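You operate a simulated robot arm through the tools that you are given. There is no shell and no other tool. Be economical: measure what you need, move in short steps, check, and stop when the job is done.

You are at the controls of a simulated robot arm. One attempt, no reset.

JOB
Tighten both screws on the picture frame and lock the frame clip.
Fine: use the red screwdriver and stand it back in its holder.

It is judged by the outcome, as a careful person would: the job done as asked, and still so three seconds after it is handed in. It fails if anything else is knocked over, pushed out of place, dropped, spilled or broken.

ROBOT AND FRAMES
A 7-joint arm with a two-finger parallel gripper, fixed in place. Base frame: the origin is at the foot of the arm, x ahead of it, y to its left, z up; the work surface is at about z = 0.902. Readings come in m, degrees, newtons and seconds.
With the tool pointing down near the work surface it reaches from about 0.32 to 0.74 m from the base axis. Its first joint turns from -115.0 to 115.0 degrees. Payload 3.91 kg.
The tool frame sits at the grasp point between the pads (the TCP): z along the fingers, y along the line on which they close. The tips reach 0.03 m beyond it. Largest opening 0.11 m; finger width 0.02, thickness 0.01; the body of the gripper, 0.048 by 0.112 m, starts 0.055 m behind the TCP.
Orientation is that of the tool frame in the base frame, as [roll, pitch, yaw] about the fixed x, y, z axes, in that order (R = Rz(yaw) Ry(pitch) Rx(roll)). With the fingers straight down and closing along the base's y, the tool's x points along the base's -x, its y along +y and its z along -z.

CONTROLS
- The arm moves only by the tool apply_moves. Its argument "commands" is a list of rows, each a list of 7 numbers: the shift along the base's x, y, z in m, then the turn, a rotation vector about the base's x, y, z in degrees, then the closure in counts, from 0 (fully open) to 255 (shut). In form: [[tx, ty, tz, ax, ay, az, grip], ...]. A call has 1 to 10 rows; each row shifts and turns the commanded pose from where the row before left it. A row lasts 0.2 s, in which the tool goes at most 0.05 m and 8.6 degrees; a call with a longer step from one row to the next is refused whole, and so is a gripper value outside its range. A pose out of reach is approached as far as the arm can. The call stops where the force on the tool passes 40 N (or 10 N more than at its start, if that is more) or the arm is blocked; 0.2 s more then pass. Each finger travels about 0.108 m/s and halts on what it meets, pressing with about 21 N; the grip force reading is that of the motor and also rises with nothing between the fingers. The clock runs only during rows and for 0.2 s after the last one: add rows that do not move to give the fingers time. The reply holds the time, the measured pose of the TCP, the force on the tool along the base axes, the opening and the grip force, in the units named above and with some noise.
- Cameras (640 x 400 px; columns grow to the right, rows downward): "scene" is fixed at [0.2229, 0.499, 1.6986]; the picture's right is [-0.88, -0.47, 0.00], its down [-0.23, 0.43, -0.87] and it looks along [0.41, -0.77, -0.49] (base axes); focal length 315 px, centre (320, 200). "wrist" rides on the gripper at [-0.036, 0, -0.057] in the tool frame; the picture's right is [0.00, -1.00, 0.00], its down [0.97, 0.00, -0.24] and it looks along [0.24, 0.00, 0.97] (tool axes); focal length 218 px, centre (320, 200).
- grab_frame(camera): a new picture of that camera. The clock stands still meanwhile.
- move_column(by): slides the trunk up (or, below 0, down) by that many m; the arm rides with it, the base frame stays. It gives what a move gives, with no picture.
- measure_at(camera, pixels): there is no depth. For up to 12 entries [column, row, z] of the newest picture of that camera ("zoom" is the newest enlarged one), the place [x, y] in the base frame at which the ray of that pixel passes the height z, good to about 0.003 m, but the place of the scene camera against the robot may be out by one fixed shift of up to 0.012 m in any direction. The clock stands still meanwhile.
- zoom(camera, box): a new picture of the part [left, top, right, bottom] of that camera's present view, enlarged. The clock stands still meanwhile.
- close_job(): hands the job in; it is judged then, once.

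Work in short steps. Measure before you move; look again where a grasp or a placing could have gone wrong, and mend it. You have 80 turns and 46 pictures in all, those below and enlarged ones among them. Open the gripper and draw the arm clear of the work before you hand the job in, unless the task says otherwise; then end with one line.

The tools are called after "Emit:" as name(argument=value, ...) on one line, values as JSON. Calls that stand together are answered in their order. apply_moves: Moves the arm, as the interface text tells. Its arguments: {"type":"object","properties":{"commands":{"type":"array"}},"required":["commands"]} The other tools are called the same way: move_column (by) slides the trunk up or down; grab_frame (camera) takes a picture; measure_at (camera, pixels) gives the place at which the rays of pixels pass given heights; zoom (camera, box) takes an enlarged picture of a part of a camera's view; close_job () hands the job in.

At the start:

```text
t: 0.0
ee_pos: [0.4158, -0.2713, 1.2636]
orientation: [-179.9, 0.0, 180.0]
ft_force: [0.1, 0.0, -0.6]
opening: 0.1099
grip_force: 0.0
trunk travel left (down, up): [-0.875, 0.115]
```

scene: 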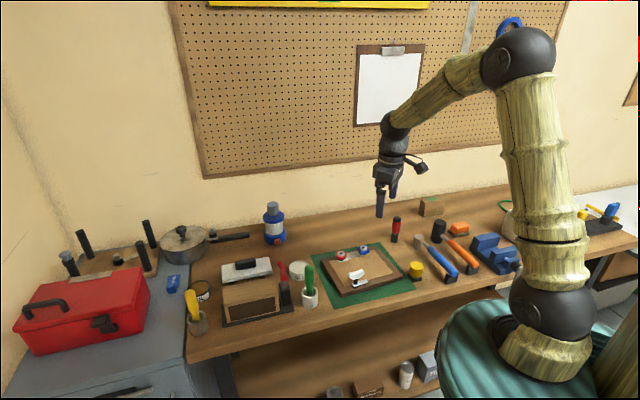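
wrist: 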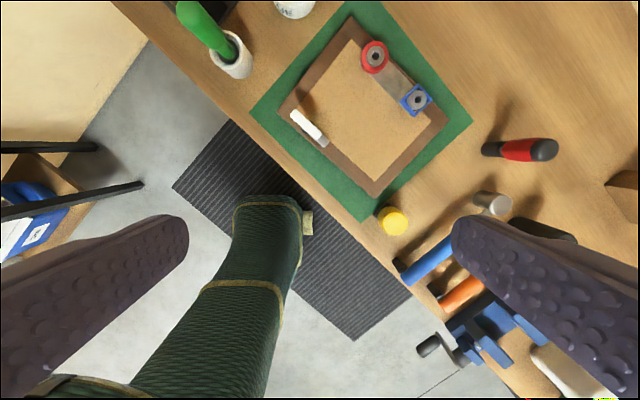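

The wrist picture shows the frame with a red collar (375,57) and a blue one (417,99), a white clip (310,128), and the red screwdriver at (520,150). I enlarge those parts to see the details.

Emit:
zoom(camera="wrist", box=[240, 0, 480, 220])

Emit:
zoom(camera="scene", box=[300, 180, 480, 300])

```text
1.82 times, centred on (360, 110) of wrist
```

zoom: 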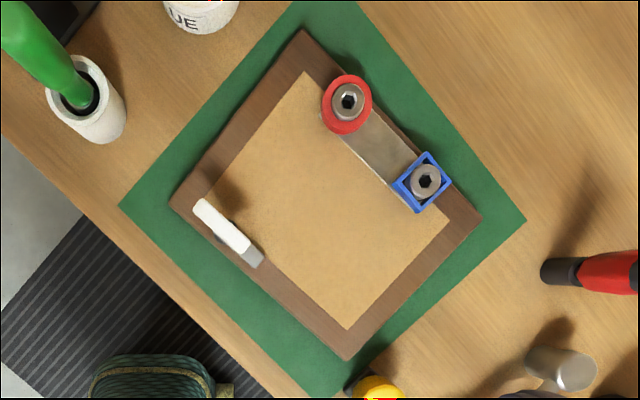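

```text
3.33 times, centred on (390, 240) of scene
```

zoom: 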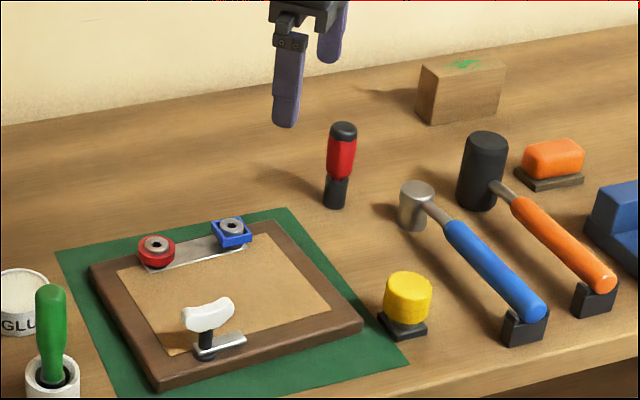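

Screwdriver stands upright in a black holder. I measure the main points in both views.

Emit:
grab_frame(camera="wrist")

Emit:
measure_at(camera="scene", pixels=[[394.5, 241.5, 0.902], [396.6, 218, 0.98], [396.6, 218, 1.0], [396.6, 218, 1.02], [396.6, 218, 1.04], [341, 254, 0.93], [362, 249, 0.93], [352, 274, 0.94], [354, 285, 0.92]])

Emit:
measure_at(camera="wrist", pixels=[[490, 150, 0.902], [545, 149, 0.98], [545, 149, 1.0], [545, 149, 1.02], [545, 149, 1.04], [376, 57, 0.93], [418, 99, 0.93], [300, 118, 0.94], [322, 141, 0.93]])

```text
41 pictures are left
```

wrist: 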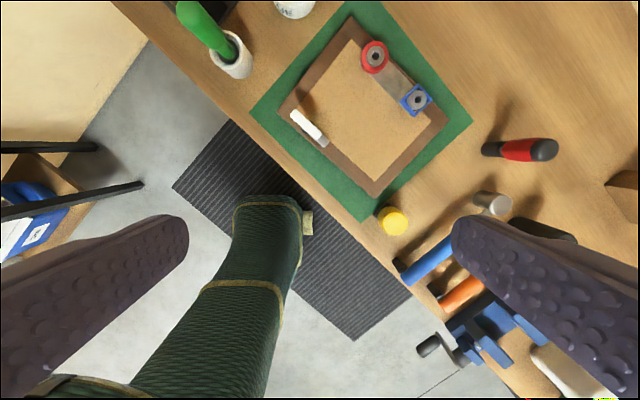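

```text
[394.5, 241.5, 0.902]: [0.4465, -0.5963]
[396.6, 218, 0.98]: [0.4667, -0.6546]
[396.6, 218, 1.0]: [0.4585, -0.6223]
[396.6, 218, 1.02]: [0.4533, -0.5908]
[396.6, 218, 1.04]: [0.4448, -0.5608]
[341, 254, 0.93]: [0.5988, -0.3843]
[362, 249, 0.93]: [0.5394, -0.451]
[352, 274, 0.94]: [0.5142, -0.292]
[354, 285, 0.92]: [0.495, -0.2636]
```

```text
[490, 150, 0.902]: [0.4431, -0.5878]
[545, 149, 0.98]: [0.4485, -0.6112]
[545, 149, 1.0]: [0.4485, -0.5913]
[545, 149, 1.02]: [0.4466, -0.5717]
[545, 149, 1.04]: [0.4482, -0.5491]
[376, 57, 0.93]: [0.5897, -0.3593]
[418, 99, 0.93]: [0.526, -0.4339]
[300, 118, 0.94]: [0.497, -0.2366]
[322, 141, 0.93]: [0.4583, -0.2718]
```

Positions are roughly known; I move closer above the frame for a better look.

Emit:
apply_moves(commands=[[0.016, -0.018, -0.03, 0, 0, 0, 0], [0.016, -0.018, -0.03, 0, 0, 0, 0], [0.016, -0.018, -0.03, 0, 0, 0, 0], [0.016, -0.018, -0.03, 0, 0, 0, 0], [0.016, -0.018, -0.03, 0, 0, 0, 0], [0, 0, 0, 0, 0, 0, 0]])

Emit:
grab_frame(camera="wrist")

```text
t: 1.4
ee_pos: [0.4938, -0.3581, 1.1108]
orientation: [179.9, 0.0, -180.0]
ft_force: [0.1, 0.0, -0.1]
opening: 0.1099
grip_force: 0.0
trunk travel left (down, up): [-0.875, 0.115]
```

```text
40 pictures are left
```

wrist: 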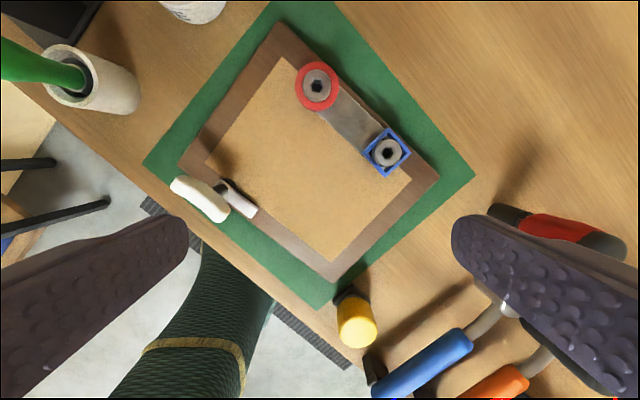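

Emit:
zoom(camera="wrist", box=[150, 30, 450, 240])

Emit:
measure_at(camera="wrist", pixels=[[316, 86, 0.93], [316, 86, 0.94], [316, 86, 0.95], [387, 152, 0.93], [387, 152, 0.94], [387, 152, 0.95], [200, 198, 0.94], [200, 198, 0.96], [254, 212, 0.93], [220, 187, 0.92]])

Emit:
zoom(camera="scene", box=[310, 235, 400, 300])

```text
1.90 times, centred on (300, 135) of wrist
```

zoom: 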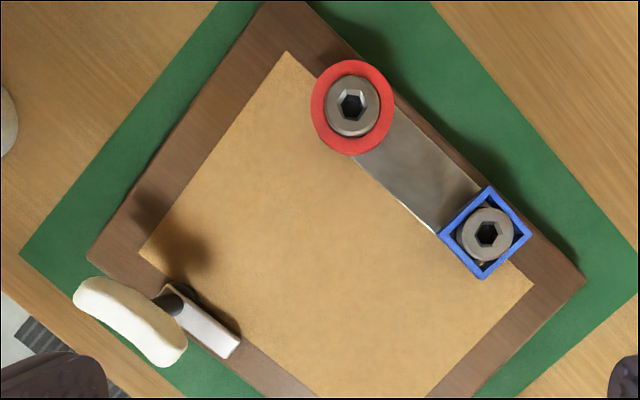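

```text
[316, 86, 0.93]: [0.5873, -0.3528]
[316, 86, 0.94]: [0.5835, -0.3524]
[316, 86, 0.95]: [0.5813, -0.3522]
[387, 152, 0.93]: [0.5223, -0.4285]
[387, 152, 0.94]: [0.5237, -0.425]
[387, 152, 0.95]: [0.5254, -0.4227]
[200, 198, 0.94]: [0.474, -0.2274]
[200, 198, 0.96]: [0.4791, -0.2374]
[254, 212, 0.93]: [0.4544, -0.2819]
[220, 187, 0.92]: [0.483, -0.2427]
```

```text
6.15 times, centred on (355, 268) of scene
```

zoom: 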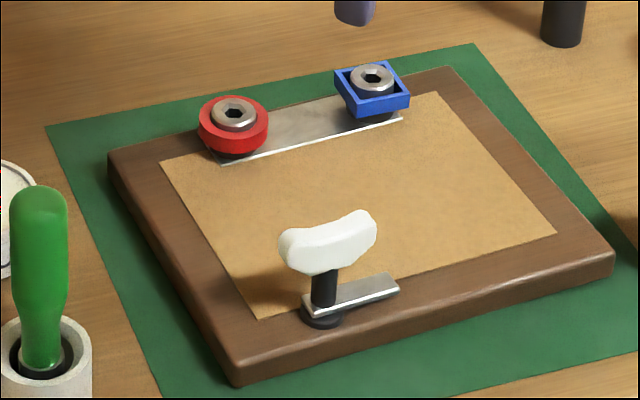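

Clip is a turn-button: white wing handle on a post with a bar lying along the frame edge; lock should be a 90° turn inward. Screws are hex-socket. Now I look at the screwdriver and its neighbours from above.

Emit:
apply_moves(commands=[[-0.008, -0.045, 0.012, 0, 0, 0, 0], [-0.008, -0.045, 0.012, 0, 0, 0, 0], [-0.008, -0.045, 0.012, 0, 0, 0, 0], [-0.008, -0.045, 0.012, 0, 0, 0, 0], [-0.008, -0.04, 0.012, 0, 0, 0, 0], [0, 0, 0, 0, 0, 0, 0]])

Emit:
grab_frame(camera="wrist")

Emit:
zoom(camera="scene", box=[380, 195, 480, 270])

```text
t: 2.8
ee_pos: [0.4536, -0.5744, 1.1723]
orientation: [179.9, 0.0, 179.9]
ft_force: [-0.1, -0.4, 0.8]
opening: 0.11
grip_force: 0.0
out of reach, approached as far as the arm can: row 5
trunk travel left (down, up): [-0.875, 0.115]
```

```text
37 pictures are left
```

wrist: 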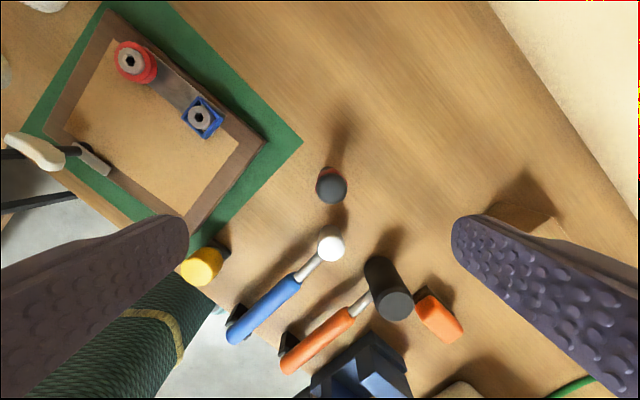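

```text
5.33 times, centred on (430, 232) of scene
```

zoom: 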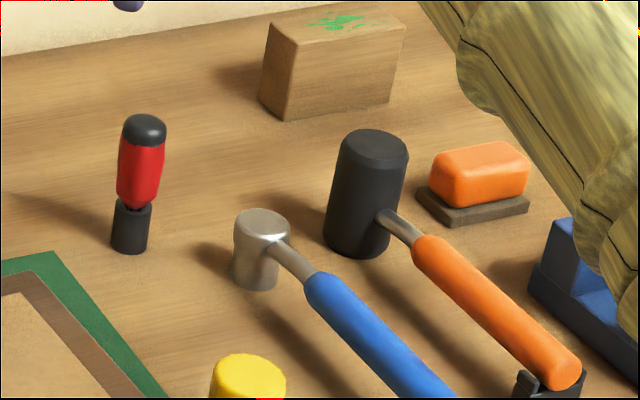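

Screwdriver top is at (331,185), hammer head at (331,246); I measure both.

Emit:
measure_at(camera="wrist", pixels=[[331, 187, 1.0], [331, 187, 1.01], [331, 246, 0.94], [331, 246, 0.95], [200, 117, 0.94], [132, 61, 0.94]])

```text
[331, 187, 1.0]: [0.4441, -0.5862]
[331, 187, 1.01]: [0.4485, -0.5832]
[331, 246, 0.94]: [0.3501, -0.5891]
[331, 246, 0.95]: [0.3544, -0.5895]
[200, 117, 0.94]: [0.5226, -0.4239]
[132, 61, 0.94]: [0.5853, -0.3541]
```

I move above the screwdriver at z≈1.06 to check reach.

Emit:
apply_moves(commands=[[0, 0.0, -0.037, 0, 0, 0, 0], [0, 0.0, -0.037, 0, 0, 0, 0], [-0.006, -0.008, -0.037, 0, 0, 0, 0], [0, 0, 0, 0, 0, 0, 0]])

Emit:
grab_frame(camera="wrist")

```text
t: 3.8
ee_pos: [0.4478, -0.5845, 1.0602]
orientation: [-180.0, 0.0, -180.0]
ft_force: [0.6, -0.5, -0.6]
opening: 0.1102
grip_force: 0.1
trunk travel left (down, up): [-0.875, 0.115]
```

```text
35 pictures are left
```

wrist: 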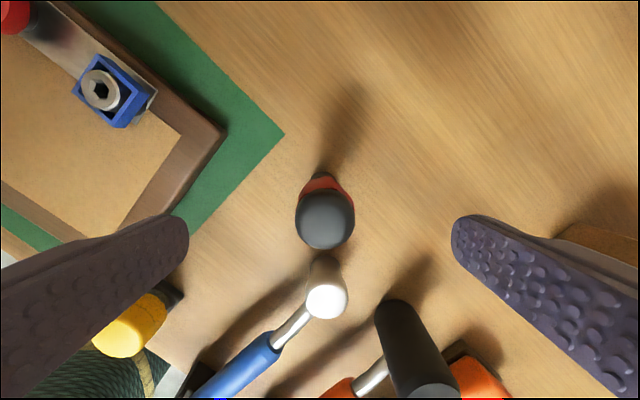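

The pose is reachable; I refine the handle-top position (325,218) and base shadow contact.

Emit:
measure_at(camera="wrist", pixels=[[325, 220, 1.0], [325, 220, 1.01], [322, 176, 0.935], [100, 90, 0.94], [10, 15, 0.94]])

```text
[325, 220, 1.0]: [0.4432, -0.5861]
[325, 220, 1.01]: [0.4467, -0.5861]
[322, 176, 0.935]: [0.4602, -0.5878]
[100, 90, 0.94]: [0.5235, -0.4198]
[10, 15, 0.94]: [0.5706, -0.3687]
```

Descend straddling the handle to z≈0.978 and close.

Emit:
apply_moves(commands=[[-0.0025, -0.0015, -0.03, 0, 0, 0, 0], [0, 0, -0.03, 0, 0, 0, 0], [0, 0, -0.022, 0, 0, 0, 0], [0, 0, 0, 0, 0, 0, 0], [0, 0, 0, 0, 0, 0, 120], [0, 0, 0, 0, 0, 0, 255], [0, 0, 0, 0, 0, 0, 255], [0, 0, 0, 0, 0, 0, 255]])

Emit:
zoom(camera="scene", box=[340, 170, 450, 270])

```text
t: 5.6
ee_pos: [0.441, -0.5843, 0.9805]
orientation: [-179.9, 0.0, -180.0]
ft_force: [0.8, -14.1, 1.1]
opening: 0.0332
grip_force: 21.0
out of reach, approached as far as the arm can: row 3
trunk travel left (down, up): [-0.875, 0.115]
```

```text
4.00 times, centred on (395, 220) of scene
```

zoom: 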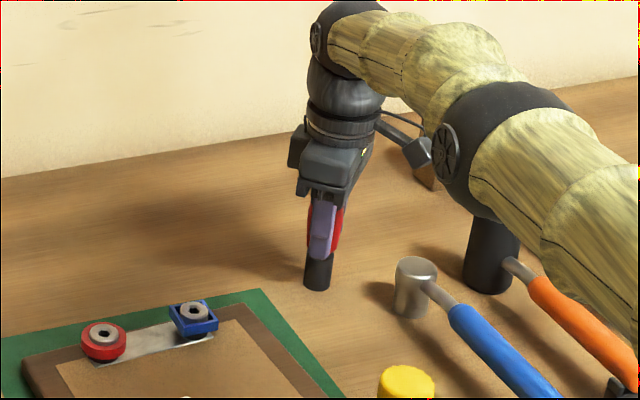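

Gripped at 33 mm with the arm near its reach limit; I lift with the column, which goes straight up.

Emit:
move_column(by=0.05)

Emit:
zoom(camera="scene", box=[340, 170, 450, 270])

```text
t: 6.5
ee_pos: [0.4423, -0.5815, 1.0288]
orientation: [179.9, -0.1, -180.0]
ft_force: [-0.1, 0.6, -0.8]
opening: 0.033
grip_force: 20.5
trunk travel left (down, up): [-0.925, 0.065]
```

```text
4.00 times, centred on (395, 220) of scene
```

zoom: 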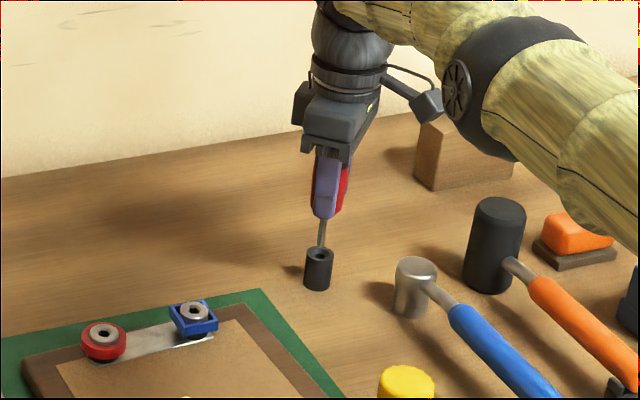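

The shaft is nearly clear of the holder; lift a further 3 cm and look.

Emit:
move_column(by=0.04)

Emit:
zoom(camera="scene", box=[340, 160, 450, 260])

Emit:
grab_frame(camera="wrist")

```text
t: 7.3
ee_pos: [0.4417, -0.5823, 1.0701]
orientation: [180.0, 0.0, -179.9]
ft_force: [0.2, -0.3, 0.0]
opening: 0.0329
grip_force: 21.4
trunk travel left (down, up): [-0.965, 0.025]
```

```text
4.00 times, centred on (395, 210) of scene
```

zoom: 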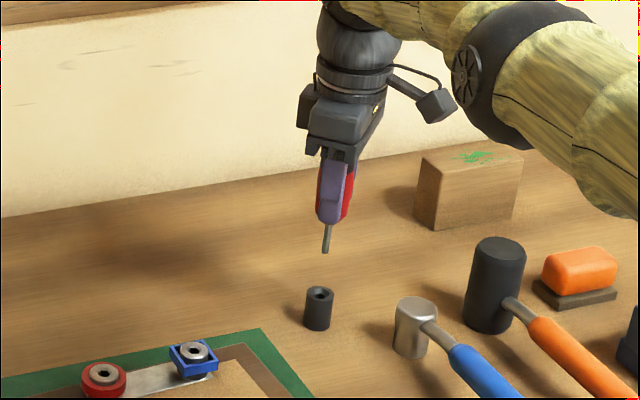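

```text
31 pictures are left
```

wrist: 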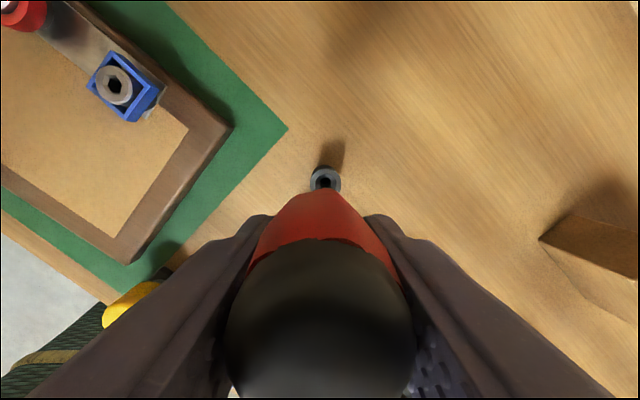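

Screwdriver is held upright; the empty holder hole shows at (325,178). I measure the hole, then travel above the blue screw at the same height.

Emit:
measure_at(camera="wrist", pixels=[[325, 179, 0.935], [325, 179, 0.94], [325, 179, 0.945], [115, 86, 0.94], [115, 86, 0.945]])

Emit:
measure_at(camera="scene", pixels=[[396.5, 223.2, 1.0], [396.5, 223.2, 1.01], [394.7, 233.5, 0.935], [394.7, 233.5, 0.94], [394.7, 233.5, 0.945]])

Emit:
apply_moves(commands=[[0.02, 0.04, 0, 0, 0, 0, 255], [0.02, 0.04, 0, 0, 0, 0, 255], [0.02, 0.04, 0, 0, 0, 0, 255], [0.021, 0.039, 0, 0, 0, 0, 255], [0, 0, 0, 0, 0, 0, 255]])

Emit:
grab_frame(camera="wrist")

```text
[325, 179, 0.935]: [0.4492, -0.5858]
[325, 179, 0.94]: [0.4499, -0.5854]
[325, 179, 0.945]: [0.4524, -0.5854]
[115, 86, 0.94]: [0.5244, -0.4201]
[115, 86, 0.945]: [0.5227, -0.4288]
```

```text
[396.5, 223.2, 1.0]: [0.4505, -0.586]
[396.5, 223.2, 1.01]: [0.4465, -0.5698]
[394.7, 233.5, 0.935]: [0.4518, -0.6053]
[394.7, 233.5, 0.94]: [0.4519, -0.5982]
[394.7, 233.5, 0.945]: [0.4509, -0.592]
```

```text
t: 8.6
ee_pos: [0.523, -0.4232, 1.0721]
orientation: [180.0, 0.0, -180.0]
ft_force: [0.9, 0.0, -0.9]
opening: 0.0333
grip_force: 21.1
trunk travel left (down, up): [-0.965, 0.025]
```

```text
30 pictures are left
```

wrist: 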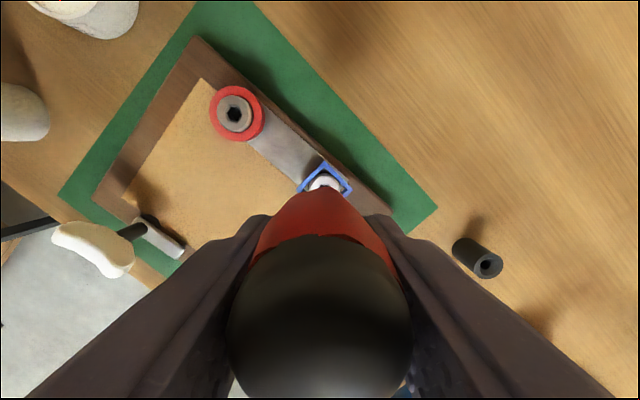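

The holder is now visible at (487,264) for a second fix; I also check the tip against the blue screw in the scene view.

Emit:
measure_at(camera="wrist", pixels=[[487, 264, 0.935], [487, 264, 0.94], [487, 264, 0.945], [325, 183, 0.94], [325, 183, 0.945], [234, 113, 0.94], [234, 113, 0.945]])

Emit:
zoom(camera="scene", box=[325, 200, 405, 260])

Emit:
zoom(camera="wrist", box=[270, 140, 370, 210])

```text
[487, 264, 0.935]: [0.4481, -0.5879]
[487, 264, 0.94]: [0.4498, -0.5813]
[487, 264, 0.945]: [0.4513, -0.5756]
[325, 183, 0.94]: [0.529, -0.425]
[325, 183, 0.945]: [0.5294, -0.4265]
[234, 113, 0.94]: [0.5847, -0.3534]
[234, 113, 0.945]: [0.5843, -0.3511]
```

```text
6.67 times, centred on (365, 230) of scene
```

zoom: 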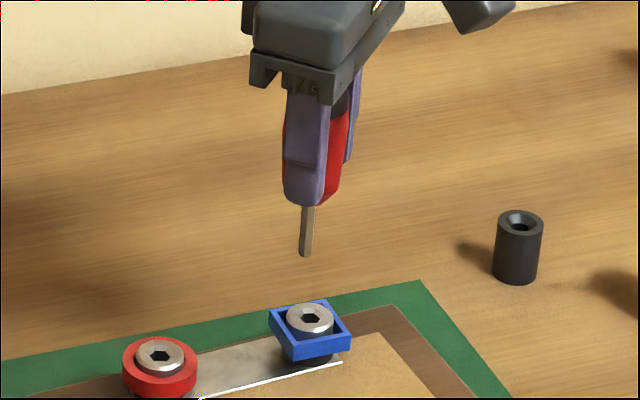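

```text
5.71 times, centred on (320, 175) of wrist
```

zoom: 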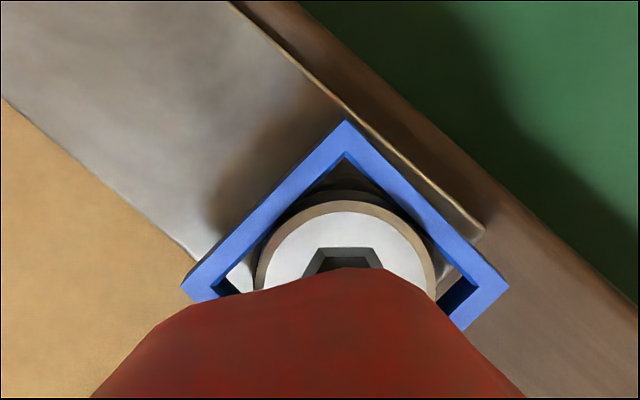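

Tip sits ~7 mm left of the blue screw's hex (tip (305,256), hex (312,319) in the zoom), consistent with the handle being held ~8 mm ahead of the TCP. I correct and descend to just over the head.

Emit:
apply_moves(commands=[[-0.007, -0.0015, -0.015, 0, 0, 0, 255], [0, 0, -0.025, 0, 0, 0, 255], [0, 0, 0, 0, 0, 0, 255]])

Emit:
zoom(camera="scene", box=[340, 220, 390, 260])

```text
t: 9.3
ee_pos: [0.5142, -0.4219, 1.0307]
orientation: [180.0, -0.1, 180.0]
ft_force: [-0.2, 0.1, -1.0]
opening: 0.033
grip_force: 21.0
trunk travel left (down, up): [-0.965, 0.025]
```

```text
10.00 times, centred on (365, 240) of scene
```

zoom: 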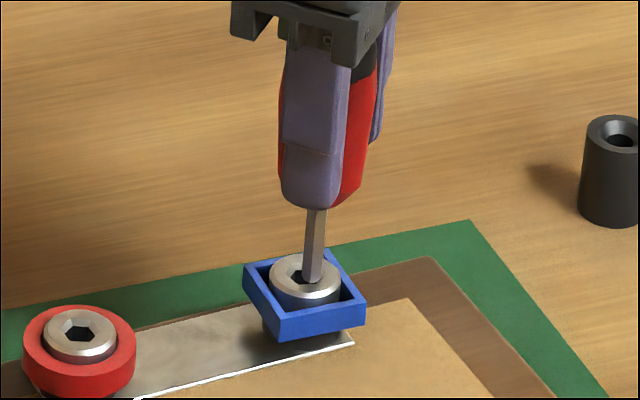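

Tip is almost over the hex but ~3 mm right and toward the camera of it. I nudge and look again from both cameras.

Emit:
apply_moves(commands=[[0.0035, -0.003, 0, 0, 0, 0, 255], [0, 0, 0, 0, 0, 0, 255]])

Emit:
zoom(camera="scene", box=[350, 232, 380, 256])

Emit:
zoom(camera="wrist", box=[270, 140, 370, 210])

```text
t: 9.9
ee_pos: [0.5197, -0.4254, 1.0296]
orientation: [-179.9, -0.1, -180.0]
ft_force: [-0.1, -0.3, 0.1]
opening: 0.0331
grip_force: 21.1
trunk travel left (down, up): [-0.965, 0.025]
```

```text
16.00 times, centred on (365, 244) of scene
```

zoom: 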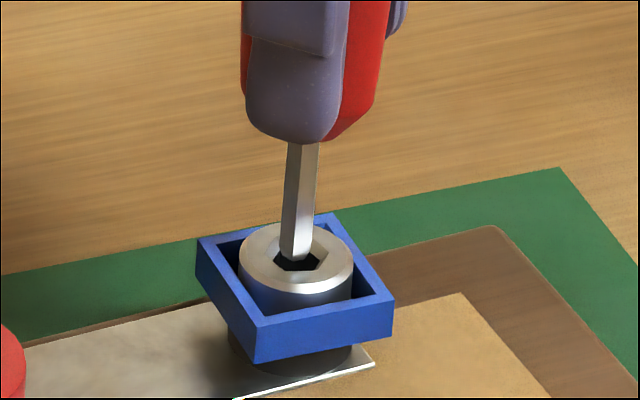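

```text
5.71 times, centred on (320, 175) of wrist
```

zoom: 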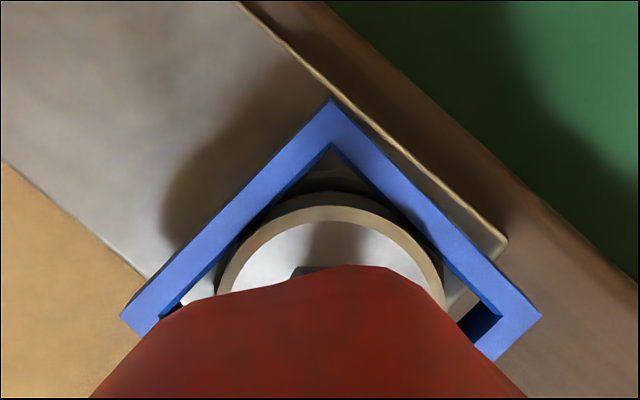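

The socket is noticeably wider than the bit and the tip is within about 1 mm. I nudge slightly and lower gently, watching force.

Emit:
apply_moves(commands=[[-0.001, 0.0, -0.002, 0, 0, 0, 255], [0, 0, -0.002, 0, 0, 0, 255], [0, 0, -0.002, 0, 0, 0, 255], [0, 0, 0, 0, 0, 0, 255]])

Emit:
zoom(camera="scene", box=[350, 232, 380, 256])

```text
t: 10.9
ee_pos: [0.5184, -0.4259, 1.0256]
orientation: [180.0, 0.0, -180.0]
ft_force: [0.2, 0.0, -0.2]
opening: 0.0331
grip_force: 21.2
trunk travel left (down, up): [-0.965, 0.025]
```

```text
16.00 times, centred on (365, 244) of scene
```

zoom: 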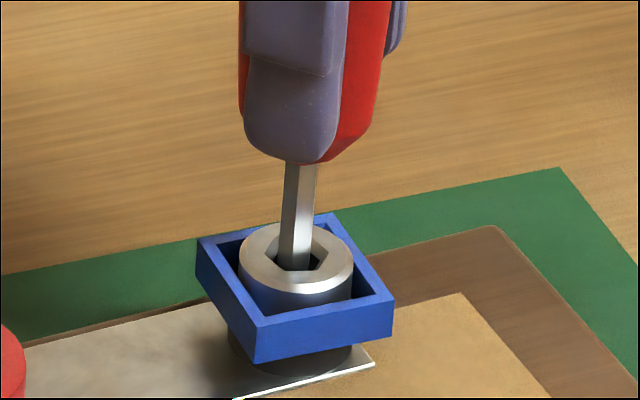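

The bit is entering the socket, slightly left of centre. Nudge 1 mm and lower until it bottoms.

Emit:
apply_moves(commands=[[-0.001, 0.0, -0.002, 0, 0, 0, 255], [0, 0, -0.002, 0, 0, 0, 255], [0, 0, -0.001, 0, 0, 0, 255], [0, 0, 0, 0, 0, 0, 255]])

Emit:
zoom(camera="scene", box=[350, 232, 380, 256])

```text
t: 11.9
ee_pos: [0.5182, -0.427, 1.0186]
orientation: [179.9, 0.0, -179.9]
ft_force: [-0.1, 1.3, 0.6]
opening: 0.0334
grip_force: 21.0
trunk travel left (down, up): [-0.965, 0.025]
```

```text
16.00 times, centred on (365, 244) of scene
```

zoom: 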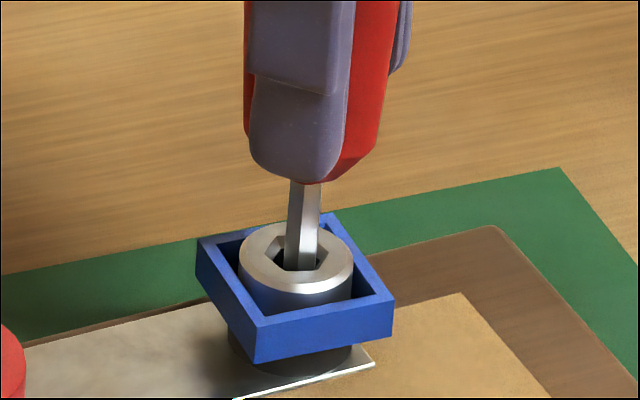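

The bit is centred and ~6 mm in. A little deeper, watching force.

Emit:
apply_moves(commands=[[0, 0.0, -0.001, 0, 0, 0, 255], [0, 0, -0.001, 0, 0, 0, 255], [0, 0, 0, 0, 0, 0, 255]])

```text
t: 12.8
ee_pos: [0.5177, -0.4264, 1.0193]
orientation: [-179.8, 0.1, -180.0]
ft_force: [0.8, 1.2, 7.9]
opening: 0.0332
grip_force: 21.0
trunk travel left (down, up): [-0.965, 0.025]
```

Bottomed with ~8 N. Now turn clockwise (negative z) with the TCP circling the screw axis, since the handle axis is ~6.5 mm ahead of the TCP; 40° first.

Emit:
apply_moves(commands=[[6e-05, 0.0009, 0, 0, 0, -8, 255], [0.00019, 0.00089, 0, 0, 0, -8, 255], [0.00031, 0.00085, 0, 0, 0, -8, 255], [0.00043, 0.0008, 0, 0, 0, -8, 255], [0.00053, 0.00074, 0, 0, 0, -8, 255], [0, 0, 0, 0, 0, 0, 255]])

Emit:
zoom(camera="scene", box=[350, 232, 380, 256])

```text
t: 14.2
ee_pos: [0.5183, -0.4241, 1.0174]
orientation: [180.0, 0.0, 139.8]
ft_force: [0.4, -0.2, 8.2]
opening: 0.0334
grip_force: 21.4
trunk travel left (down, up): [-0.965, 0.025]
```

```text
16.00 times, centred on (365, 244) of scene
```

zoom: 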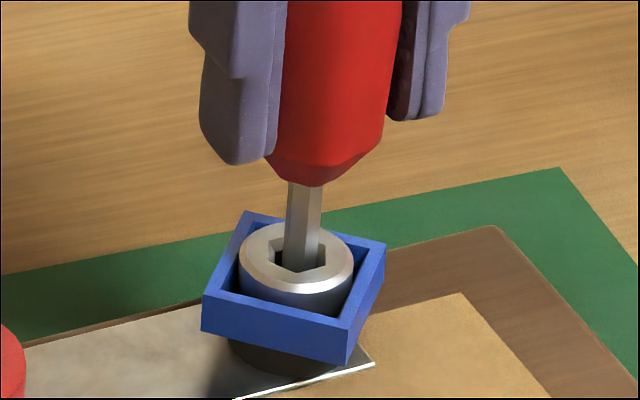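

The blue collar turns with the screw. Continue another 40°.

Emit:
apply_moves(commands=[[0.00063, 0.00065, 0, 0, 0, -8, 255], [0.00072, 0.00056, 0, 0, 0, -8, 255], [0.00078, 0.00045, 0, 0, 0, -8, 255], [0.00084, 0.00034, 0, 0, 0, -8, 255], [0.00088, 0.00022, 0, 0, 0, -8, 255], [0, 0, 0, 0, 0, 0, 255]])

Emit:
zoom(camera="scene", box=[350, 232, 380, 256])

```text
t: 15.6
ee_pos: [0.5231, -0.4213, 1.0183]
orientation: [-179.9, 0.0, 99.9]
ft_force: [-1.1, -0.3, -0.2]
opening: 0.0311
grip_force: 20.9
trunk travel left (down, up): [-0.965, 0.025]
```

```text
16.00 times, centred on (365, 244) of scene
```

zoom: 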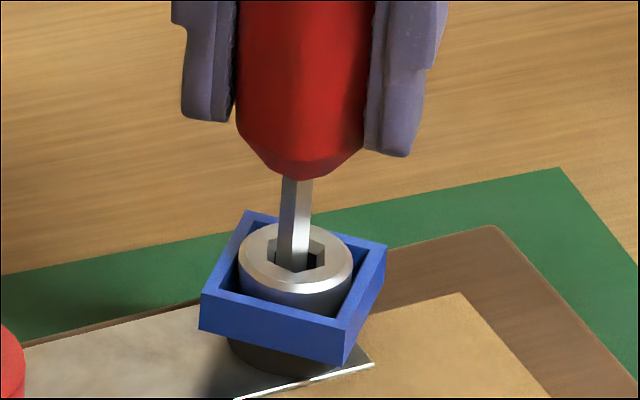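

The collar did not move in the second 40° and the opening dropped to 31 mm, so either the screw hit its stop or the handle slipped. I look from the wrist.

Emit:
grab_frame(camera="wrist")

```text
20 pictures are left
```

wrist: 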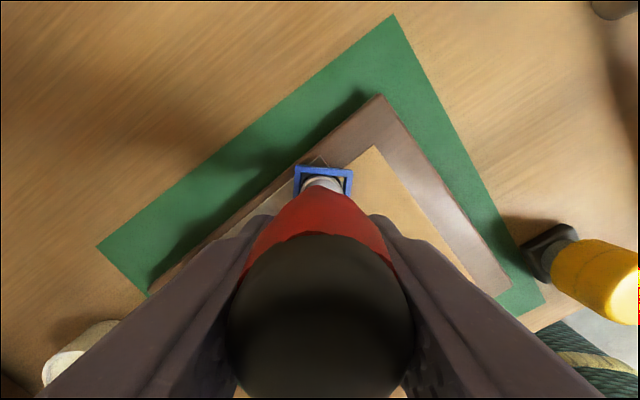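

Collar has turned ~40° and stopped while the handle seems to have turned in the fingers (opening changed), which suggests the stop. I press 1.5 mm and turn another 24° as a check.

Emit:
apply_moves(commands=[[0, 0, -0.001, 0, 0, 0, 255], [0, 0, -0.001, 0, 0, 0, 255], [0.0009, 0.0001, 0, 0, 0, -8, 255], [0.00091, -4e-05, 0, 0, 0, -8, 255], [0.00089, -0.00015, 0, 0, 0, -8, 255], [0, 0, 0, 0, 0, 0, 255]])

Emit:
zoom(camera="scene", box=[340, 220, 390, 260])

```text
t: 16.9
ee_pos: [0.5259, -0.4207, 1.0147]
orientation: [179.9, 0.0, 75.9]
ft_force: [-0.9, -0.1, 1.1]
opening: 0.0319
grip_force: 21.2
trunk travel left (down, up): [-0.965, 0.025]
```

```text
10.00 times, centred on (365, 240) of scene
```

zoom: 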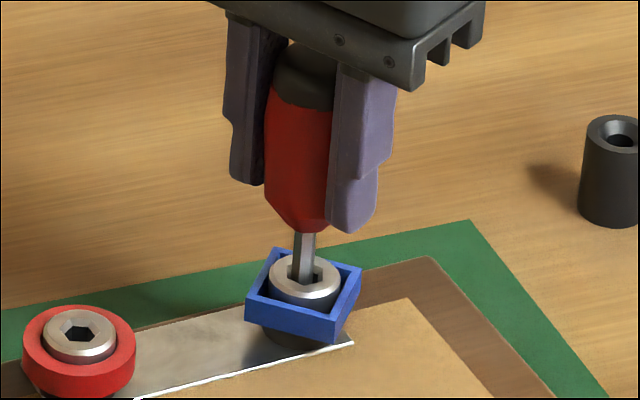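

Collar stays put at its stop, so the blue screw is tight. I lift the bit out 2.5 cm, then swing back 80° while moving over the red screw.

Emit:
apply_moves(commands=[[0, 0, 0.01, 0, 0, 0, 255], [0, 0, 0.015, 0, 0, 0, 255], [0, 0, 0, 0, 0, 0, 255]])

Emit:
apply_moves(commands=[[0.0054, 0.0068, 0, 0, 0, 8, 255], [0.0054, 0.0068, 0, 0, 0, 8, 255], [0.0054, 0.0068, 0, 0, 0, 8, 255], [0.0054, 0.0068, 0, 0, 0, 8, 255], [0.0054, 0.0068, 0, 0, 0, 8, 255], [0.0054, 0.0068, 0, 0, 0, 8, 255], [0.0054, 0.0068, 0, 0, 0, 8, 255], [0.0054, 0.0068, 0, 0, 0, 8, 255], [0.0054, 0.0068, 0, 0, 0, 8, 255], [0.0054, 0.0068, 0, 0, 0, 8, 255]])

Emit:
zoom(camera="scene", box=[320, 220, 370, 260])

```text
t: 17.8
ee_pos: [0.5263, -0.4219, 1.0386]
orientation: [-179.9, -0.1, 76.1]
ft_force: [-0.1, 0.0, -1.2]
opening: 0.0315
grip_force: 21.2
trunk travel left (down, up): [-0.965, 0.025]
```

```text
t: 19.9
ee_pos: [0.5808, -0.3534, 1.0384]
orientation: [180.0, 0.0, 156.1]
ft_force: [0.4, 0.1, 0.0]
opening: 0.0311
grip_force: 21.5
trunk travel left (down, up): [-0.965, 0.025]
```

```text
10.00 times, centred on (345, 240) of scene
```

zoom: 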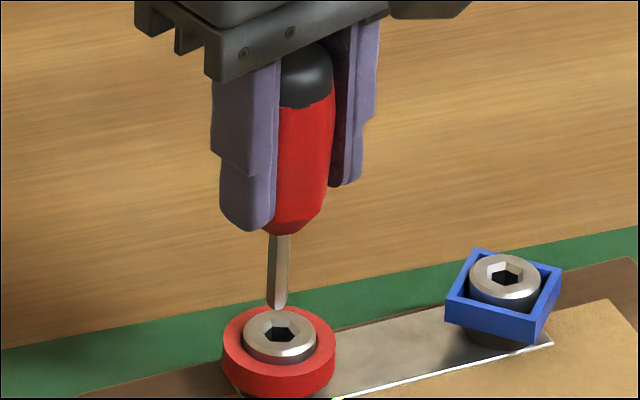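

Tip is ~4 px left of plumb over the red screw's hex (280,333). I correct ~1.5 mm and descend to just into the socket, watching force.

Emit:
apply_moves(commands=[[-0.0009, -0.0015, -0.005, 0, 0, 0, 255], [0, 0, -0.004, 0, 0, 0, 255], [0, 0, -0.003, 0, 0, 0, 255], [0, 0, -0.002, 0, 0, 0, 255], [0, 0, 0, 0, 0, 0, 255]])

Emit:
zoom(camera="scene", box=[325, 235, 355, 259])

```text
t: 21.1
ee_pos: [0.5797, -0.3541, 1.0241]
orientation: [-179.9, 0.0, 155.9]
ft_force: [0.2, -0.6, -1.1]
opening: 0.0313
grip_force: 20.4
trunk travel left (down, up): [-0.965, 0.025]
```

```text
16.00 times, centred on (340, 247) of scene
```

zoom: 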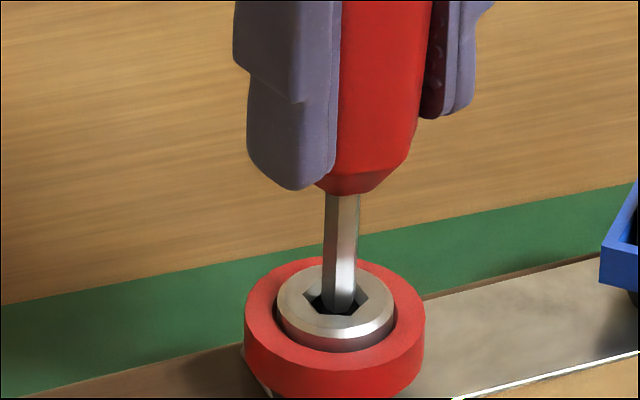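

The bit is in the red socket and centred; lower until it bottoms.

Emit:
apply_moves(commands=[[0, 0, -0.002, 0, 0, 0, 255], [0, 0, -0.002, 0, 0, 0, 255], [0, 0, -0.002, 0, 0, 0, 255], [0, 0, -0.001, 0, 0, 0, 255], [0, 0, -0.001, 0, 0, 0, 255], [0, 0, 0, 0, 0, 0, 255]])

```text
t: 22.6
ee_pos: [0.5792, -0.3522, 1.0186]
orientation: [-180.0, 0.0, 155.9]
ft_force: [0.2, -0.2, -0.7]
opening: 0.0313
grip_force: 20.9
trunk travel left (down, up): [-0.965, 0.025]
```

No bottom contact yet; a few mm more.

Emit:
apply_moves(commands=[[0, 0, -0.001, 0, 0, 0, 255], [0, 0, -0.001, 0, 0, 0, 255], [0, 0, 0, 0, 0, 0, 255]])

```text
t: 23.4
ee_pos: [0.5789, -0.3523, 1.0166]
orientation: [179.9, 0.0, 156.0]
ft_force: [0.7, 0.0, 5.9]
opening: 0.0312
grip_force: 21.6
trunk travel left (down, up): [-0.965, 0.025]
```

Bottomed at ~6 N. Turn clockwise 40° around the screw axis and look.

Emit:
apply_moves(commands=[[0.00043, 0.0008, 0, 0, 0, -8, 255], [0.00053, 0.00074, 0, 0, 0, -8, 255], [0.00063, 0.00065, 0, 0, 0, -8, 255], [0.00072, 0.00056, 0, 0, 0, -8, 255], [0.00078, 0.00045, 0, 0, 0, -8, 255], [0, 0, 0, 0, 0, 0, 255]])

Emit:
zoom(camera="scene", box=[325, 235, 355, 259])

```text
t: 24.8
ee_pos: [0.5828, -0.3496, 1.0165]
orientation: [179.9, 0.0, 115.8]
ft_force: [-0.9, 2.1, 6.0]
opening: 0.0317
grip_force: 21.3
trunk travel left (down, up): [-0.965, 0.025]
```

```text
16.00 times, centred on (340, 247) of scene
```

zoom: 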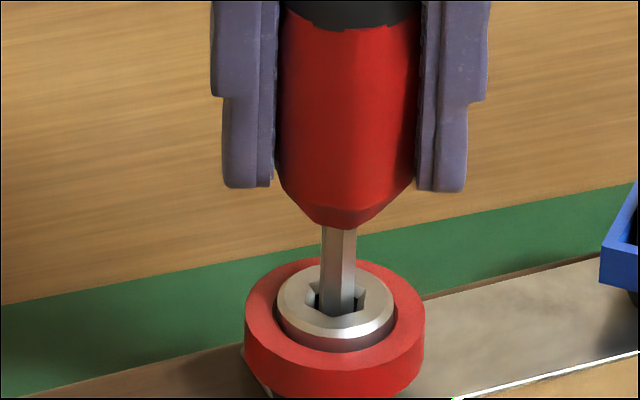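

The socket hex changed orientation, so the red screw turned. Another 40°.

Emit:
apply_moves(commands=[[0.00084, 0.00034, 0, 0, 0, -8, 255], [0.00088, 0.00022, 0, 0, 0, -8, 255], [0.0009, 0.0001, 0, 0, 0, -8, 255], [0.00091, -4e-05, 0, 0, 0, -8, 255], [0.00089, -0.00015, 0, 0, 0, -8, 255], [0, 0, 0, 0, 0, 0, 255]])

Emit:
zoom(camera="scene", box=[325, 235, 355, 259])

```text
t: 26.1
ee_pos: [0.5858, -0.3492, 1.0158]
orientation: [-179.9, 0.1, 76.0]
ft_force: [-4.9, -1.0, -1.2]
opening: 0.0309
grip_force: 21.3
trunk travel left (down, up): [-0.965, 0.025]
```

```text
16.00 times, centred on (340, 247) of scene
```

zoom: 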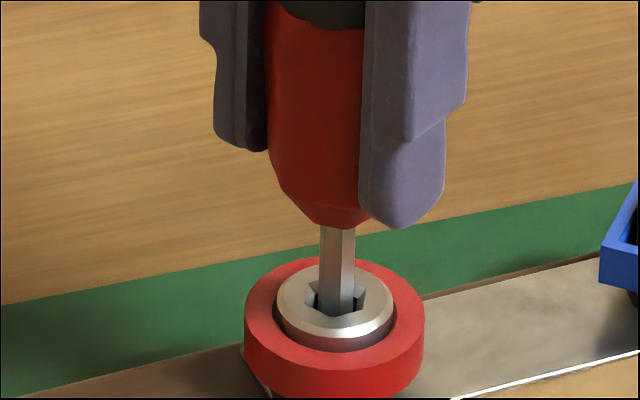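

Hex and bit are unchanged this time while the handle turned in the fingers: the red screw is at its stop too. I lift out and carry the screwdriver back above the holder, yawed to ease reach.

Emit:
apply_moves(commands=[[0, 0, 0.01, 0, 0, 0, 255], [0, 0, 0.02, 0, 0, 0, 255], [0, 0, 0.025, 0, 0, 0, 255]])

Emit:
apply_moves(commands=[[-0.02, -0.0329, 0, 0, 0, 7.3, 255], [-0.02, -0.0329, 0, 0, 0, 7.3, 255], [-0.02, -0.0329, 0, 0, 0, 7.3, 255], [-0.02, -0.0329, 0, 0, 0, 7.3, 255], [-0.02, -0.0329, 0, 0, 0, 7.3, 255], [-0.02, -0.0329, 0, 0, 0, 7.3, 255], [-0.02, -0.0329, 0, 0, 0, 7.2, 255], [0, 0, 0, 0, 0, 0, 255]])

Emit:
zoom(camera="scene", box=[370, 210, 420, 250])

Emit:
grab_frame(camera="wrist")

```text
t: 26.9
ee_pos: [0.5865, -0.35, 1.069]
orientation: [180.0, 0.0, 76.0]
ft_force: [0.4, 0.6, -0.6]
opening: 0.0308
grip_force: 21.3
trunk travel left (down, up): [-0.965, 0.025]
```

```text
t: 28.8
ee_pos: [0.4454, -0.5793, 1.0728]
orientation: [179.9, -0.1, 127.1]
ft_force: [-0.2, -0.3, -0.2]
opening: 0.0309
grip_force: 20.7
out of reach, approached as far as the arm can: row 7
trunk travel left (down, up): [-0.965, 0.025]
```

```text
10.00 times, centred on (395, 230) of scene
```

zoom: 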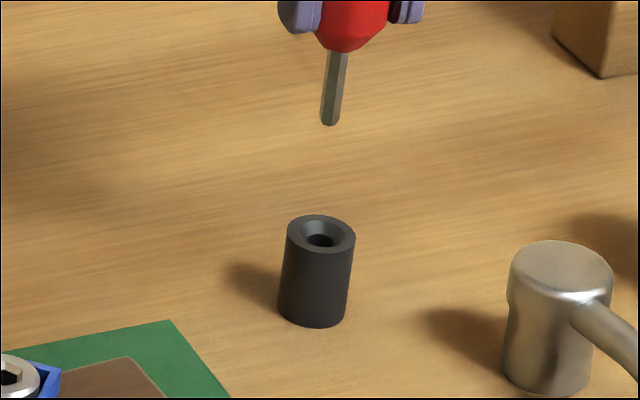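

```text
13 pictures are left
```

wrist: 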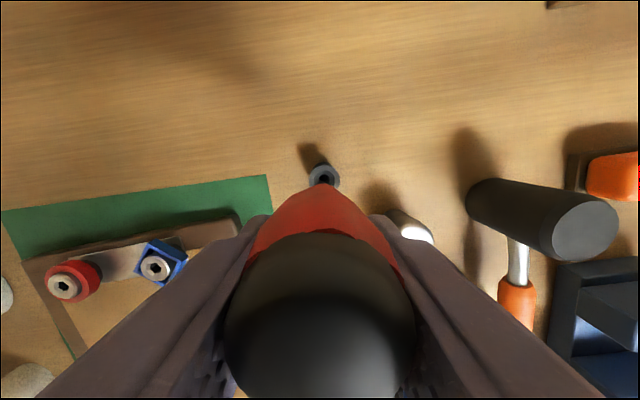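

Tip is ~3 mm left of plumb over the hole (hole (321,233), plumb lands ~(314,233)); wrist agrees. Nudge, then lower with the column partway and look.

Emit:
apply_moves(commands=[[-0.0014, -0.0026, 0, 0, 0, 0, 255], [0, 0, 0, 0, 0, 0, 255]])

Emit:
move_column(by=-0.04)

Emit:
zoom(camera="scene", box=[370, 210, 420, 250])

```text
t: 29.4
ee_pos: [0.4431, -0.5823, 1.0721]
orientation: [-180.0, 0.0, 127.1]
ft_force: [-0.4, 0.2, -0.3]
opening: 0.0308
grip_force: 21.0
trunk travel left (down, up): [-0.965, 0.025]
```

```text
t: 30.2
ee_pos: [0.4433, -0.5833, 1.0322]
orientation: [-180.0, 0.0, 126.9]
ft_force: [-0.3, -0.2, 0.3]
opening: 0.031
grip_force: 20.9
trunk travel left (down, up): [-0.925, 0.065]
```

```text
10.00 times, centred on (395, 230) of scene
```

zoom: 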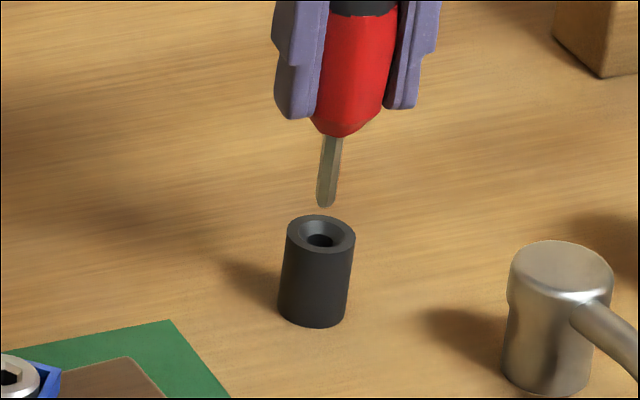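

Laterally aligned now. Lower 1.3 cm and check at the hole's rim.

Emit:
move_column(by=-0.013)

Emit:
zoom(camera="scene", box=[380, 220, 410, 244])

```text
t: 30.8
ee_pos: [0.4436, -0.5818, 1.019]
orientation: [-180.0, 0.0, 127.1]
ft_force: [-0.4, -0.4, -0.5]
opening: 0.031
grip_force: 21.0
trunk travel left (down, up): [-0.912, 0.078]
```

```text
16.00 times, centred on (395, 232) of scene
```

zoom: 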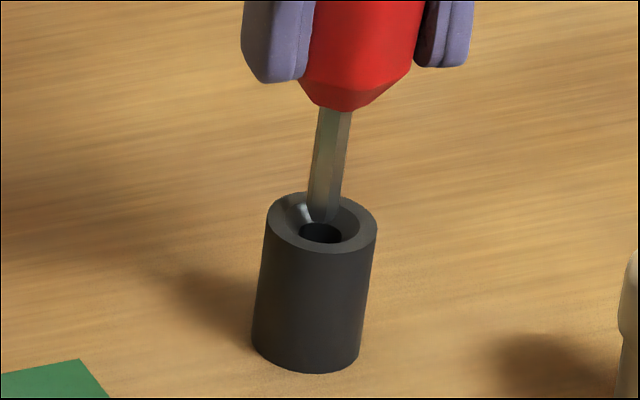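

Tip is inside the funnel over the hole. Keep lowering in small steps, watching force.

Emit:
move_column(by=-0.01)

Emit:
move_column(by=-0.01)

```text
t: 31.4
ee_pos: [0.4427, -0.5828, 1.0098]
orientation: [180.0, 0.0, 127.0]
ft_force: [-0.5, -0.5, -0.1]
opening: 0.031
grip_force: 21.0
trunk travel left (down, up): [-0.902, 0.088]
```

```text
t: 31.9
ee_pos: [0.4417, -0.5823, 1.0002]
orientation: [179.9, 0.0, 127.0]
ft_force: [-0.1, 0.1, -0.5]
opening: 0.0309
grip_force: 20.9
trunk travel left (down, up): [-0.892, 0.098]
```

It slides in freely. Continue down toward the original seat (~0.98).

Emit:
move_column(by=-0.014)

Emit:
move_column(by=-0.006)

Emit:
zoom(camera="scene", box=[375, 210, 415, 242])

```text
t: 32.6
ee_pos: [0.4428, -0.5825, 0.9853]
orientation: [180.0, 0.0, 127.1]
ft_force: [0.1, 0.1, -0.8]
opening: 0.031
grip_force: 21.1
trunk travel left (down, up): [-0.878, 0.112]
```

```text
t: 33.1
ee_pos: [0.4424, -0.5821, 0.9809]
orientation: [180.0, 0.2, 127.0]
ft_force: [-0.7, 0.3, 9.3]
opening: 0.0311
grip_force: 21.0
trunk travel left (down, up): [-0.872, 0.118]
```

```text
12.50 times, centred on (395, 226) of scene
```

zoom: 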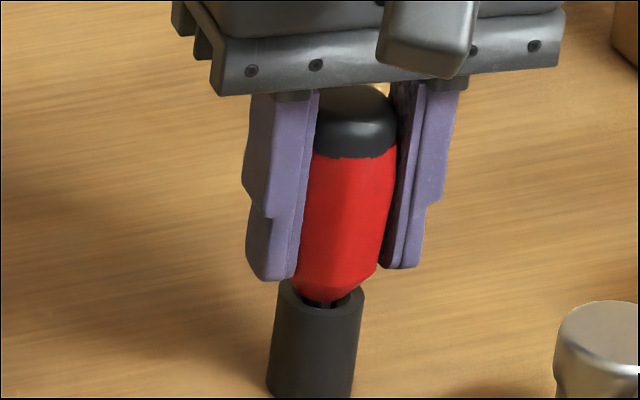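

Seated with 9 N contact. Open the fingers, then rise by arm to clear.

Emit:
apply_moves(commands=[[0, 0, 0, 0, 0, 0, 140], [0, 0, 0, 0, 0, 0, 100], [0, 0, 0, 0, 0, 0, 100], [0, 0, 0, 0, 0, 0, 100]])

Emit:
move_column(by=0.1)

Emit:
zoom(camera="scene", box=[330, 200, 430, 280])

```text
t: 34.1
ee_pos: [0.4431, -0.5824, 0.9795]
orientation: [-179.9, 0.0, 127.1]
ft_force: [0.1, 0.4, -0.4]
opening: 0.067
grip_force: 0.0
trunk travel left (down, up): [-0.872, 0.118]
```

```text
t: 35.5
ee_pos: [0.4439, -0.5829, 1.0792]
orientation: [180.0, -0.1, 127.0]
ft_force: [-0.9, -0.3, -0.2]
opening: 0.0671
grip_force: 0.0
trunk travel left (down, up): [-0.972, 0.018]
```

```text
5.00 times, centred on (380, 240) of scene
```

zoom: 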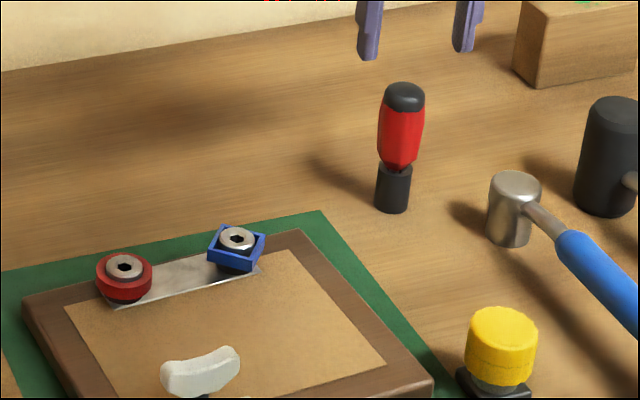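

Screwdriver stands in its holder again. Now go above the clip handle (est. (0.485,-0.248)), turning to yaw 53° so the fingers close across it.

Emit:
apply_moves(commands=[[0.0046, 0.0372, 0.0023, 0, 0, -8.2, 100], [0.0046, 0.0372, 0.0023, 0, 0, -8.2, 100], [0.0046, 0.0372, 0.0023, 0, 0, -8.2, 100], [0.0046, 0.0372, 0.0023, 0, 0, -8.2, 100], [0.0046, 0.0372, 0.0023, 0, 0, -8.2, 100], [0.0046, 0.0372, 0.0023, 0, 0, -8.2, 100], [0.0046, 0.0372, 0.0023, 0, 0, -8.2, 100], [0.0046, 0.0372, 0.0023, 0, 0, -8.2, 100], [0.0046, 0.0372, 0.0023, 0, 0, -8.2, 100], [0, 0, 0, 0, 0, 0, 100]])

Emit:
grab_frame(camera="wrist")

```text
t: 37.6
ee_pos: [0.4788, -0.2479, 1.0999]
orientation: [180.0, 0.0, 53.2]
ft_force: [0.0, 1.2, 0.5]
opening: 0.0668
grip_force: 0.2
trunk travel left (down, up): [-0.972, 0.018]
```

```text
8 pictures are left
```

wrist: 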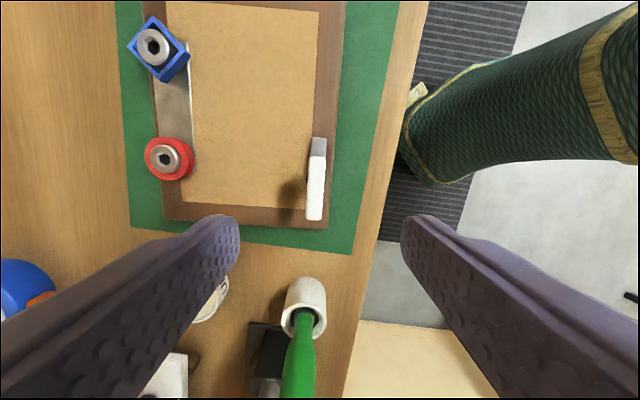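

Handle runs from (317,155) to (314,220), aligned with the finger plane. I measure it, plus the green screwdriver's cup nearby for clearance.

Emit:
measure_at(camera="wrist", pixels=[[316, 187, 0.965], [316, 187, 0.975], [317, 158, 0.97], [314, 219, 0.97], [305, 318, 0.945], [300, 390, 1.0], [318, 145, 0.93], [165, 158, 0.944], [152, 46, 0.944]])

Emit:
measure_at(camera="scene", pixels=[[305, 296, 1.0], [305, 296, 1.02], [310, 268, 1.0], [310, 268, 1.02]])

```text
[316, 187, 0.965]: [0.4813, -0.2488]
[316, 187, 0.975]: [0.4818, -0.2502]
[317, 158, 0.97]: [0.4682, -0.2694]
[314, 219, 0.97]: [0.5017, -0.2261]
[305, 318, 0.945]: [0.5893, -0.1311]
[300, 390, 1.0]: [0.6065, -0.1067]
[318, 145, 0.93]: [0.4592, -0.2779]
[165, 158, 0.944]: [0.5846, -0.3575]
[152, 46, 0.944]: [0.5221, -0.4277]
```

```text
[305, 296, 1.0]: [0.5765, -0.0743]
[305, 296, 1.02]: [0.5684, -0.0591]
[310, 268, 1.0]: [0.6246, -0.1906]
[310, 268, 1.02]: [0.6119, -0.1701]
```

Handle centre ≈ (0.485,-0.248), direction 52°. Descend to z≈0.975 and close on it.

Emit:
apply_moves(commands=[[0.006, 0, -0.03, 0, 0, 0, 100], [0, 0, -0.04, 0, 0, 0, 100], [0, 0, -0.035, 0, 0, 0, 100], [0, 0, -0.02, 0, 0, 0, 100], [0, 0, 0, 0, 0, 0, 100], [0, 0, 0, 0, 0, 0, 200], [0, 0, 0, 0, 0, 0, 255], [0, 0, 0, 0, 0, 0, 255]])

Emit:
zoom(camera="scene", box=[310, 235, 400, 305])

```text
t: 39.5
ee_pos: [0.4882, -0.2467, 0.9752]
orientation: [-179.9, 0.1, 53.2]
ft_force: [0.2, 0.0, 0.0]
opening: 0.0137
grip_force: 21.1
trunk travel left (down, up): [-0.972, 0.018]
```

```text
5.71 times, centred on (355, 270) of scene
```

zoom: 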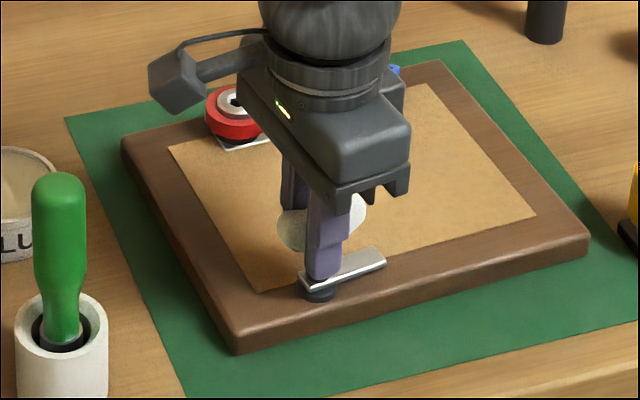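

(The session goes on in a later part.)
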